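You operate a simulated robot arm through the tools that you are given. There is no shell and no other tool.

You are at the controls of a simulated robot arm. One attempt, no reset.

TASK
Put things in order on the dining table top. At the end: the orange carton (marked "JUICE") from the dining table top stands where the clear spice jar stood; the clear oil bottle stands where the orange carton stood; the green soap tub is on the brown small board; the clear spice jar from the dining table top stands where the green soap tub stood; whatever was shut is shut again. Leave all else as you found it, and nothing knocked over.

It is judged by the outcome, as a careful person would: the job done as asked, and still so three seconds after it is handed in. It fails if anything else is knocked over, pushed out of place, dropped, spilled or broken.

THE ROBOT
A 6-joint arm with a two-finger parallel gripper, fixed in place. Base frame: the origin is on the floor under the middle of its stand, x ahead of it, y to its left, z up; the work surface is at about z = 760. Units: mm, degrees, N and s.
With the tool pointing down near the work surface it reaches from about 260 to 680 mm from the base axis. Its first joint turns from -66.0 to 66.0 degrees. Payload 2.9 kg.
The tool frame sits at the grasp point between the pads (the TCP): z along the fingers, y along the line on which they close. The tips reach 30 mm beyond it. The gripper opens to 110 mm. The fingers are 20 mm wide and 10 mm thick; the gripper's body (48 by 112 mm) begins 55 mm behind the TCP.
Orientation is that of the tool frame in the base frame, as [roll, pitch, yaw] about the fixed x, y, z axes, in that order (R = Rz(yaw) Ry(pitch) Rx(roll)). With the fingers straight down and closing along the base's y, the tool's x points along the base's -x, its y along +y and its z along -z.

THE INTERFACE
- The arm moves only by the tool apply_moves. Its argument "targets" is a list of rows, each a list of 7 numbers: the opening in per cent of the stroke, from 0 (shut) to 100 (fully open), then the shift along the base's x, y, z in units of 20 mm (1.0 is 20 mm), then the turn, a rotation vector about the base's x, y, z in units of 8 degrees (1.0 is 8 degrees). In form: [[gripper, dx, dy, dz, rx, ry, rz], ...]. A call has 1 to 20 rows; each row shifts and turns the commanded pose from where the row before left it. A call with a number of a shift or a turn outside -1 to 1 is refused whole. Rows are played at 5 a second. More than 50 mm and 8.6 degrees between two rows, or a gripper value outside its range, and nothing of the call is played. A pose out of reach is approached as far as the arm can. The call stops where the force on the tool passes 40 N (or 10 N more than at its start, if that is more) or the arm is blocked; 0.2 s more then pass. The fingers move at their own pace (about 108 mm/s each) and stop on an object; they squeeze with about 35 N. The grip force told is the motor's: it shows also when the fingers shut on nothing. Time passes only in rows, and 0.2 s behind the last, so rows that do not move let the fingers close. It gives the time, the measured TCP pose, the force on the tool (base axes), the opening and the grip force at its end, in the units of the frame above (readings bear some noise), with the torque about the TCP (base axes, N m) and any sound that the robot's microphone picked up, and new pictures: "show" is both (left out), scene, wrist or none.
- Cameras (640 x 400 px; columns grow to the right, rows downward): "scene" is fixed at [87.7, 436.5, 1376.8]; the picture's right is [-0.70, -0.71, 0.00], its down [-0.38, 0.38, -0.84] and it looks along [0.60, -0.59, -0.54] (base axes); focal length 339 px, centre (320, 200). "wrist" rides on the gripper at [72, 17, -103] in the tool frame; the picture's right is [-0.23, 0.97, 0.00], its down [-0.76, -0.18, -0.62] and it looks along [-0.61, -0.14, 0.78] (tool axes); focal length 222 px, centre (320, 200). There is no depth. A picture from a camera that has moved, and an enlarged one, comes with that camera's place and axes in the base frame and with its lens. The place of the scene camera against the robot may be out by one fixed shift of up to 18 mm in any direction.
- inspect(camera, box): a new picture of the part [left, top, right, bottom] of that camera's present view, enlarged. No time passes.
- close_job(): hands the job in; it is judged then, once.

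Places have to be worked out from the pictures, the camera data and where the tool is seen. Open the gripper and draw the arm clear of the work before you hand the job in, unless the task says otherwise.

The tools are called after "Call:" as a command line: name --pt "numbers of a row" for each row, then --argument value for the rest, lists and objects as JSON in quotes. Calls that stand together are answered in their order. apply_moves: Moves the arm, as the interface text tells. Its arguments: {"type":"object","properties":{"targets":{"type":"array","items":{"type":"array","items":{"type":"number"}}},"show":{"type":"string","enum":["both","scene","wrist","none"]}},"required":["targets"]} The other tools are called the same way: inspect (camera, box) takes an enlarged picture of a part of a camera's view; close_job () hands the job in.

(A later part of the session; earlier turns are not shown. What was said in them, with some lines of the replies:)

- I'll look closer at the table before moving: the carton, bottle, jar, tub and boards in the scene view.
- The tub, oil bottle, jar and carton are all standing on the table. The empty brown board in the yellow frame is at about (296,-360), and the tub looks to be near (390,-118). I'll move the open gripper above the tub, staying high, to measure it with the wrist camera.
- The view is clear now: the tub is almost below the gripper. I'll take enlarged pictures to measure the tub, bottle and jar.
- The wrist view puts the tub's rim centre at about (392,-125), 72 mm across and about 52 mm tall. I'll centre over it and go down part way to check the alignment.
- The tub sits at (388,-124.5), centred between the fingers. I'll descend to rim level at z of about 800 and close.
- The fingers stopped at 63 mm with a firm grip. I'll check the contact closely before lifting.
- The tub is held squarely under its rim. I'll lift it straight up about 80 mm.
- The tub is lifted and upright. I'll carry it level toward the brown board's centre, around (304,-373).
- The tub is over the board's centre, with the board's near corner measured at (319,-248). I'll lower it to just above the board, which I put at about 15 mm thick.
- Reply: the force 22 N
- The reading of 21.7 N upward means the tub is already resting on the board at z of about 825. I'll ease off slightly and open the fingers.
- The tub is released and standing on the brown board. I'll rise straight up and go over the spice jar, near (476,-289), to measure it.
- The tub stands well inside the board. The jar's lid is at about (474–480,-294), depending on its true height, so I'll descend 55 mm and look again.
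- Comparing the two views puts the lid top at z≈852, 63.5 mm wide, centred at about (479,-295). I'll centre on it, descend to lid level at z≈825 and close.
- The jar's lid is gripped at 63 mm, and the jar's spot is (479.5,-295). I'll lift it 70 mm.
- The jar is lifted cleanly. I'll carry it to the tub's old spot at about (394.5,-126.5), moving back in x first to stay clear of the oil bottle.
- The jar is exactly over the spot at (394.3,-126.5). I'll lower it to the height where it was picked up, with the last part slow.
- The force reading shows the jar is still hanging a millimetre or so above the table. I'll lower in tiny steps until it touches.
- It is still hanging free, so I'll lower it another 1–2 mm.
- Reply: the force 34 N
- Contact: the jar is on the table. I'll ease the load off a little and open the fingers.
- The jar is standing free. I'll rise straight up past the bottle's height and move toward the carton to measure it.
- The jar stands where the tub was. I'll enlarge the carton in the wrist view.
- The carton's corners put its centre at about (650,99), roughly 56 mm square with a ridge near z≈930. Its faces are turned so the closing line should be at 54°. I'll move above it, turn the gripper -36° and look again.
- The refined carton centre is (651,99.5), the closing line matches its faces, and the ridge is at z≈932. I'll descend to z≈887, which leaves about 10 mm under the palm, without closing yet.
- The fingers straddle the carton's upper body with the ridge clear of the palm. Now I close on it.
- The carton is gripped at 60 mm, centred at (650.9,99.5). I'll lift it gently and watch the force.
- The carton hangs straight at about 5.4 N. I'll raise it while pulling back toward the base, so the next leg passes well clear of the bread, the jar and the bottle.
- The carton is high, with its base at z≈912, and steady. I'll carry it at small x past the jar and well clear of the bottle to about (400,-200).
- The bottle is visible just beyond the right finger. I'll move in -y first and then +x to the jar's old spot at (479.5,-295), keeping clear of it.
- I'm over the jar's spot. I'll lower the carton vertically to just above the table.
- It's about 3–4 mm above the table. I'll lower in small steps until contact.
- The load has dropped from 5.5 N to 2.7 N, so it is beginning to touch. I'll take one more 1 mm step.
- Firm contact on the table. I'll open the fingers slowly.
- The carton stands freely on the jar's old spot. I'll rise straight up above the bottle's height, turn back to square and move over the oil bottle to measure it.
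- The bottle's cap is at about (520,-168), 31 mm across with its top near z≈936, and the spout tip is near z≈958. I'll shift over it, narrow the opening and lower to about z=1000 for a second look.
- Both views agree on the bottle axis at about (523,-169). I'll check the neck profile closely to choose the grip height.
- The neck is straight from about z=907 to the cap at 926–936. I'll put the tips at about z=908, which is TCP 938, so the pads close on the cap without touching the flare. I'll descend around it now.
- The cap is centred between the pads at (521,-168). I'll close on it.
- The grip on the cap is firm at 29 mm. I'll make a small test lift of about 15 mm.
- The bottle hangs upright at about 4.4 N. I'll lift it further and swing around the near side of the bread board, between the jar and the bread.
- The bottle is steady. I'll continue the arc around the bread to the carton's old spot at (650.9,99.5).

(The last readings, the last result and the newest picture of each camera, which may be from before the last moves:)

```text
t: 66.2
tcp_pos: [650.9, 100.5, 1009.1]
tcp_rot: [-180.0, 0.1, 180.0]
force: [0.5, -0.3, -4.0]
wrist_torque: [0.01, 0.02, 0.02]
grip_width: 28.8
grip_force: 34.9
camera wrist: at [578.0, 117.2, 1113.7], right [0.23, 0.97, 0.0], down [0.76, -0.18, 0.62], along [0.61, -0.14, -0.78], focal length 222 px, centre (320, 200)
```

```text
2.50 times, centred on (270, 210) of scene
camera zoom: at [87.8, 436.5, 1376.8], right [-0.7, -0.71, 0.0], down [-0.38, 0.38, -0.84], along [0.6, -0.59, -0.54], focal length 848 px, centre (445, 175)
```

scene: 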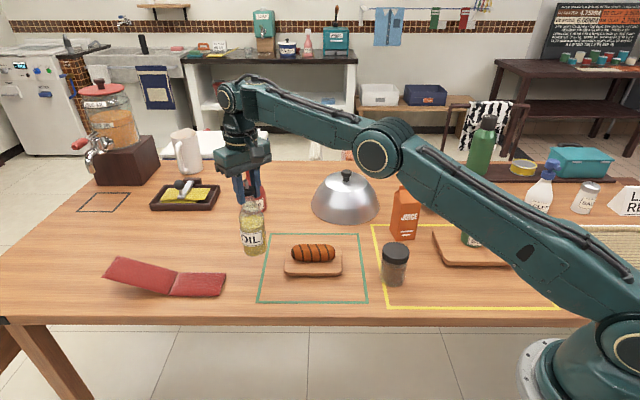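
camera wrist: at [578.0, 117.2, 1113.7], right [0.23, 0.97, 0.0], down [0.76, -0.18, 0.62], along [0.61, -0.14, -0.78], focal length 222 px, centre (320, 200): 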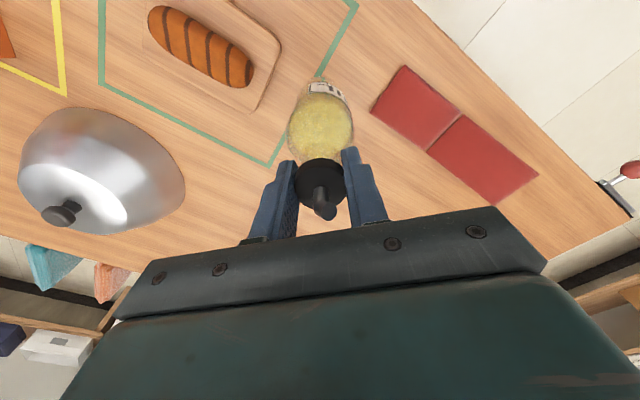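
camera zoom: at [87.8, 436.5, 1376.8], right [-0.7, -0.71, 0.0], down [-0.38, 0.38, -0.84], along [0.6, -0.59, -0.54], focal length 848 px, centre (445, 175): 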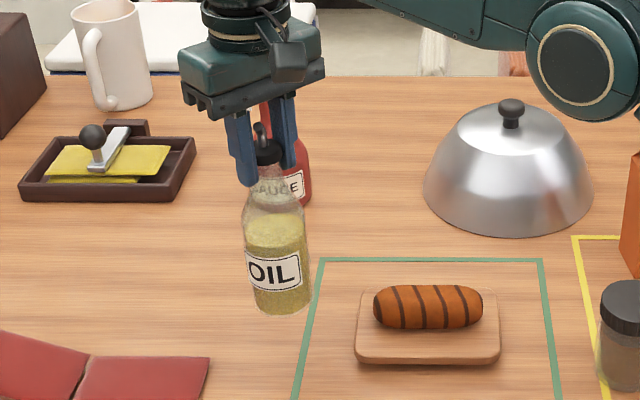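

The bottle is directly over the carton's old spot. I'll lower it to just above the table.

Call:
apply_moves --pt "15 0 0 -0.4 0 0 0" --pt "15 0 0 -0.7 0 0 0" --pt "15 0 0 -0.8 0 0 0" --pt "15 0 0 -0.7 0 0 0" --pt "15 0 0 -0.45 0 0 0" --pt "15 0 0 -0.25 0 0 0" --pt "15 0 0 -0.12 0 0 0" --pt "15 0 0 0 0 0 0" --show "both"

Call:
inspect --camera "scene" --box '[190, 130, 350, 290]'

```text
t: 68.0
tcp_pos: [650.4, 99.5, 941.0]
tcp_rot: [-179.9, 0.1, -179.9]
force: [0.2, 0.0, -4.5]
wrist_torque: [-0.02, 0.02, -0.02]
grip_width: 29.1
grip_force: 34.6
camera wrist: at [577.6, 117.2, 1045.2], right [0.23, 0.97, 0.0], down [0.76, -0.18, 0.62], along [0.61, -0.14, -0.78], focal length 222 px, centre (320, 200)
```

scene: 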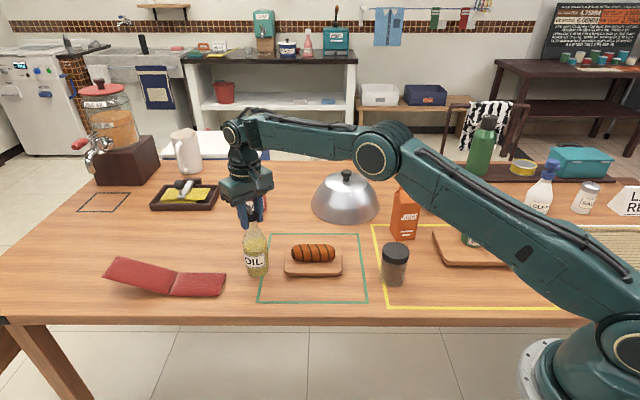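
wrist: 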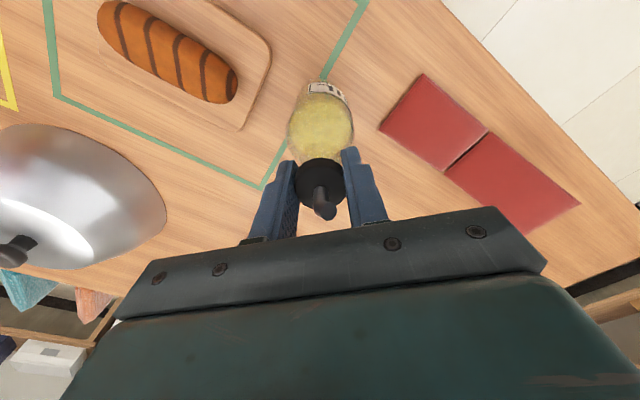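

```text
2.50 times, centred on (270, 210) of scene
camera zoom: at [87.8, 436.5, 1376.8], right [-0.7, -0.71, 0.0], down [-0.38, 0.38, -0.84], along [0.6, -0.59, -0.54], focal length 848 px, centre (445, 175)
```

zoom: 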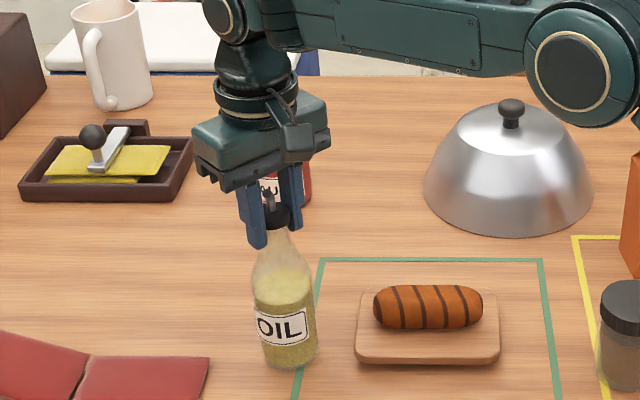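

The base is about 3 mm above the table and still freely hanging. I'll step down slowly to contact.

Call:
apply_moves --pt "15 0 0 -0.06 0 0 0" --pt "15 0 0 -0.06 0 0 0" --pt "15 0 0 0 0 0 0" --show "none"

```text
t: 68.8
tcp_pos: [650.2, 100.0, 938.0]
tcp_rot: [-179.9, 0.0, 180.0]
force: [0.3, 0.7, -3.8]
wrist_torque: [-0.01, 0.01, 0.0]
grip_width: 29.0
grip_force: 35.3
```

It's still hanging, so I'll go down another 1 mm.

Call:
apply_moves --pt "15 0 0 -0.05 0 0 0" --pt "15 0 0 0 0 0 0" --show "none"

```text
t: 69.4
tcp_pos: [651.4, 100.2, 938.0]
tcp_rot: [-180.0, 0.1, -180.0]
force: [-0.5, -0.4, -4.2]
wrist_torque: [0.01, 0.0, -0.01]
grip_width: 28.9
grip_force: 35.7
```

No contact yet, so another 1 mm.

Call:
apply_moves --pt "15 0 0 -0.05 0 0 0" --pt "15 0 0 0 0 0 0" --show "none"

```text
t: 70.0
tcp_pos: [650.7, 98.9, 937.5]
tcp_rot: [180.0, 0.0, -180.0]
force: [-1.6, -0.1, -1.4]
wrist_torque: [0.01, 0.17, 0.06]
grip_width: 28.9
grip_force: 34.7
```

The load is starting to transfer to the table. I'll take one more small step.

Call:
apply_moves --pt "15 0 0 -0.03 0 0 0" --pt "15 0 0 0 0 0 0" --show "wrist"

Call:
inspect --camera "scene" --box '[210, 180, 310, 290]'

```text
t: 70.6
tcp_pos: [650.4, 100.7, 936.9]
tcp_rot: [-180.0, 0.1, 179.9]
force: [-3.6, -1.6, 5.1]
wrist_torque: [-0.01, 0.46, 0.04]
grip_width: 28.9
grip_force: 35.0
camera wrist: at [577.8, 117.1, 1041.2], right [0.23, 0.97, 0.0], down [0.76, -0.18, 0.62], along [0.61, -0.14, -0.78], focal length 222 px, centre (320, 200)
```

wrist: 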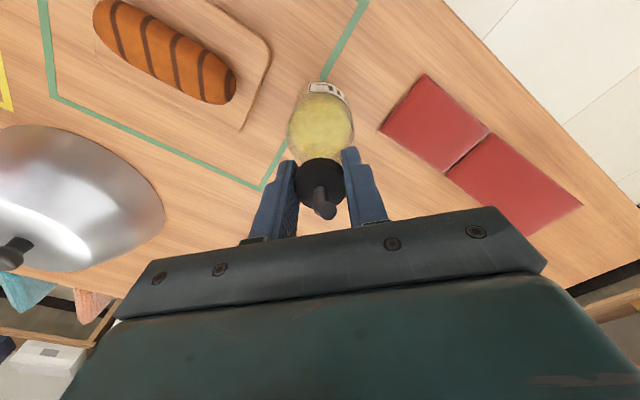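

```text
3.64 times, centred on (260, 235) of scene
camera zoom: at [87.5, 436.4, 1376.8], right [-0.7, -0.71, 0.0], down [-0.38, 0.38, -0.84], along [0.6, -0.59, -0.54], focal length 1234 px, centre (538, 73)
```

zoom: 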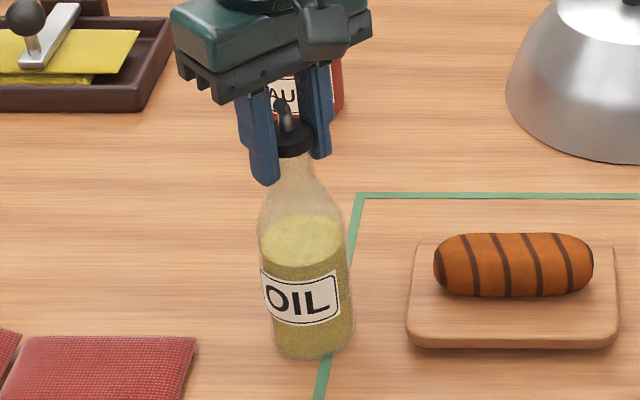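

The bottle's base rests on the table at +5 N and it looks upright. I'll open gradually.

Call:
apply_moves --pt "22 0 0 0 0 0 0" --pt "30 0 0 0 0 0 0" --pt "36 0 0 0 0 0 0" --pt "50 0 0 0 0 0 0" --pt "62 0 0 0 0 0 0" --pt "62 0 0 0 0 0 0" --show "both"

Call:
inspect --camera "scene" --box '[210, 180, 310, 290]'

Call:
inspect --camera "wrist" --box '[220, 60, 420, 240]'

```text
t: 72.0
tcp_pos: [650.1, 100.6, 936.3]
tcp_rot: [180.0, 0.0, 180.0]
force: [-0.3, -0.7, -0.6]
wrist_torque: [-0.01, -0.01, 0.03]
grip_width: 68.2
grip_force: 0.1
camera wrist: at [577.9, 117.3, 1040.3], right [0.23, 0.97, 0.0], down [0.76, -0.18, 0.62], along [0.61, -0.14, -0.78], focal length 222 px, centre (320, 200)
```

scene: 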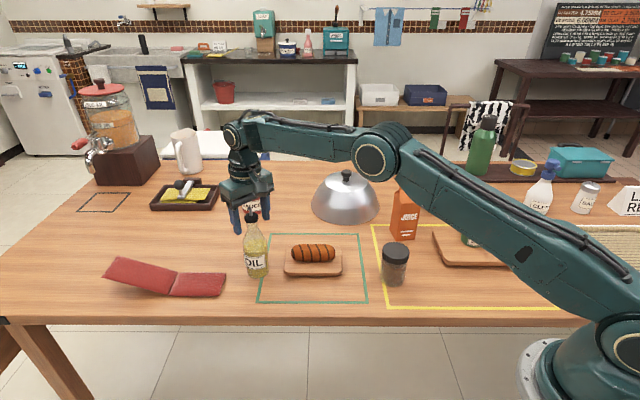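
wrist: 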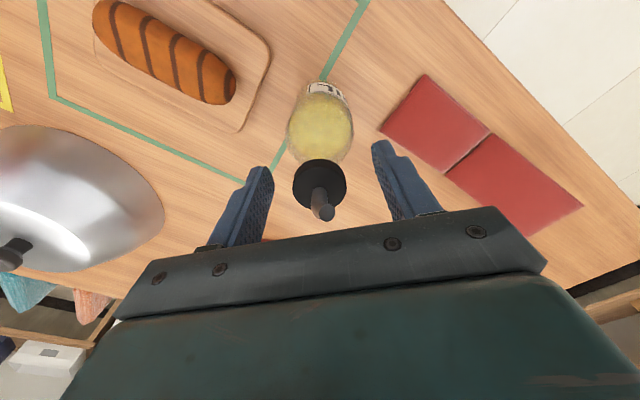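

```text
3.64 times, centred on (260, 235) of scene
camera zoom: at [87.7, 436.5, 1376.8], right [-0.7, -0.71, 0.0], down [-0.38, 0.38, -0.84], along [0.6, -0.59, -0.54], focal length 1234 px, centre (538, 73)
```

zoom: 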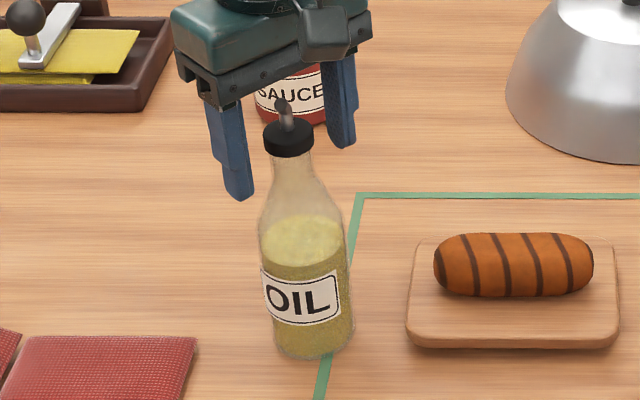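

```text
2.22 times, centred on (320, 150) of wrist
camera zoom: at [577.9, 117.3, 1040.3], right [0.23, 0.97, 0.0], down [0.76, -0.18, 0.62], along [0.61, -0.14, -0.78], focal length 494 px, centre (320, 311)
```

zoom: 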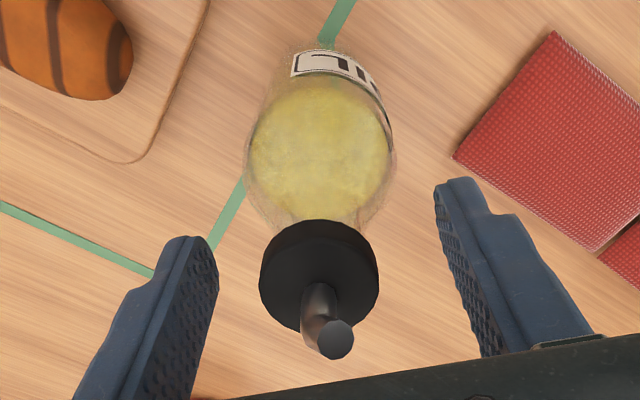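

The bottle stands upright and free. I'll rise straight up until the tips clear the spout, then retreat to the centre near the start pose.

Call:
apply_moves --pt "62 0 0 0.4 0 0 0" --pt "62 0 0 0.8 0 0 0" --pt "62 0 0 0.9 0 0 0" --pt "62 0 0 0.9 0 0 0" --pt "62 0 0 0.9 0 0 0" --pt "62 -0.5 -0.25 0 0 0 0" --pt "62 -1 -0.5 0 0 0 0" --pt "62 -1 -0.5 0 0 0 0" --pt "62 -1 -0.5 0 0 0 0" --pt "62 -1 -0.5 0 0 0 0" --pt "70 -1 -0.5 0 0 0 0" --pt "80 -1 -0.5 0 0 0 0" --pt "100 -1 -0.5 0 0 0 0" --pt "100 -1 -0.5 0 0 0 0" --pt "100 -1 -0.5 0 0 0 0" --pt "100 -1 -0.3 0 0 0 0" --pt "100 0 0 0 0 0 0" --show "both"

Call:
inspect --camera "scene" --box '[220, 170, 540, 310]'

```text
t: 75.6
tcp_pos: [441.4, -3.7, 1015.6]
tcp_rot: [-179.9, 0.0, 180.0]
force: [0.1, -0.7, 1.1]
wrist_torque: [-0.02, -0.02, 0.02]
grip_width: 110.1
grip_force: 0.2
camera wrist: at [367.8, 14.7, 1118.8], right [0.23, 0.97, 0.0], down [0.76, -0.18, 0.62], along [0.61, -0.14, -0.78], focal length 222 px, centre (320, 200)
```

scene: 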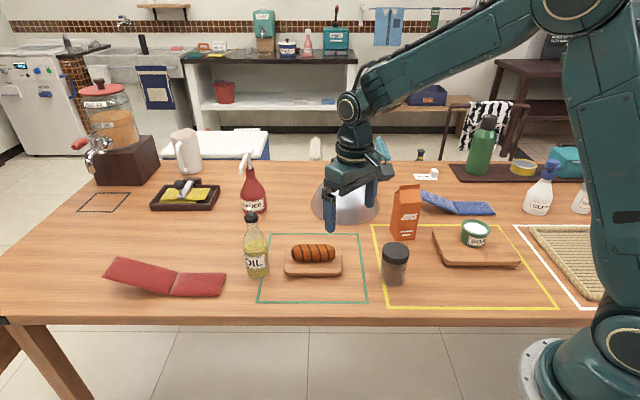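
wrist: 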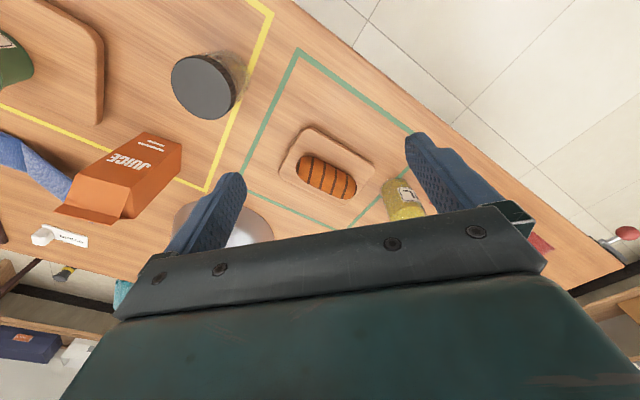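

```text
2.00 times, centred on (380, 240) of scene
camera zoom: at [87.7, 436.5, 1376.8], right [-0.7, -0.71, 0.0], down [-0.38, 0.38, -0.84], along [0.6, -0.59, -0.54], focal length 679 px, centre (200, 120)
```

zoom: 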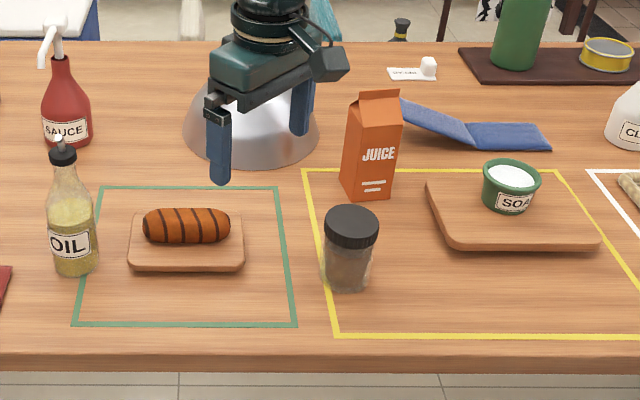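

All four items are standing where they should be. As a final check I'll compare the two boards and look closely at the tub and the rest of the table.

Call:
inspect --camera "scene" --box '[420, 210, 530, 275]'

Call:
inspect --camera "scene" --box '[235, 225, 350, 290]'

Call:
inspect --camera "scene" --box '[400, 130, 640, 230]'

```text
5.82 times, centred on (475, 242) of scene
camera zoom: at [87.7, 436.5, 1376.8], right [-0.7, -0.71, 0.0], down [-0.38, 0.38, -0.84], along [0.6, -0.59, -0.54], focal length 1974 px, centre (-582, -47)
```

zoom: 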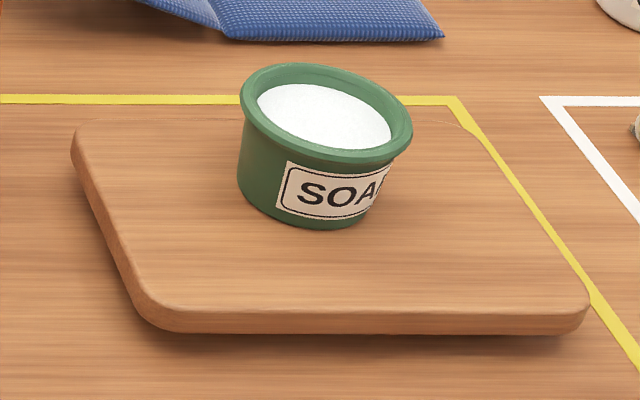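

```text
5.57 times, centred on (292, 258) of scene
camera zoom: at [87.7, 436.5, 1376.8], right [-0.7, -0.71, 0.0], down [-0.38, 0.38, -0.84], along [0.6, -0.59, -0.54], focal length 1889 px, centre (473, -120)
```

zoom: 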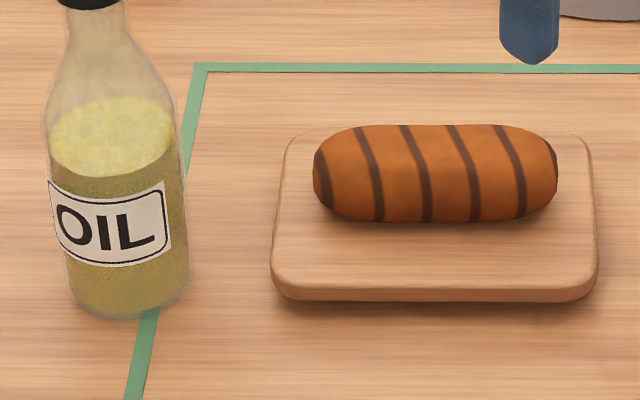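

```text
2.67 times, centred on (520, 180) of scene
camera zoom: at [87.7, 436.5, 1376.8], right [-0.7, -0.71, 0.0], down [-0.38, 0.38, -0.84], along [0.6, -0.59, -0.54], focal length 905 px, centre (-213, 253)
```

zoom: 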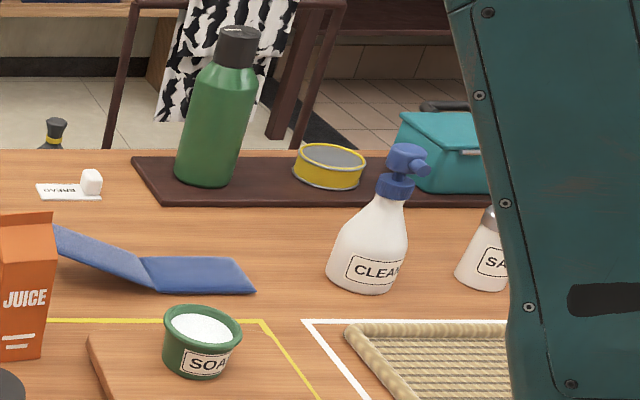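

The tub is on the brown board (the bread's board is paler and already in use). The carton, bottle and jar stand at the intended spots, and nothing else looks disturbed. The gripper is open and clear, so I'm handing in the job.

Call:
close_job

```text
The job is handed in.
```

I finished the rearrangement and handed the job in. In the last pictures everything was standing upright and nothing else looked moved.

| Item | Now stands | Position (mm) |
|---|---|---|
| Green soap tub | On the empty brown board in the yellow frame | about (304, -372) |
| Clear spice jar | Where the soap tub stood | about (394, -126) |
| Orange JUICE carton | Where the spice jar stood | about (479, -295) |
| Clear oil bottle | Where the carton stood | about (651, 100) |

- **Board choice:** there were two plausible boards. I used the empty, browner one rather than the smaller, paler one with the bread on it, which had no room for the tub.
- **Placement accuracy:** I judged positions from the cameras and the arm's own readings, so expect errors of a few millimetres.
- **Shut things:** I opened nothing, so there was nothing to shut again.

The gripper was open and clear of the table at the end.
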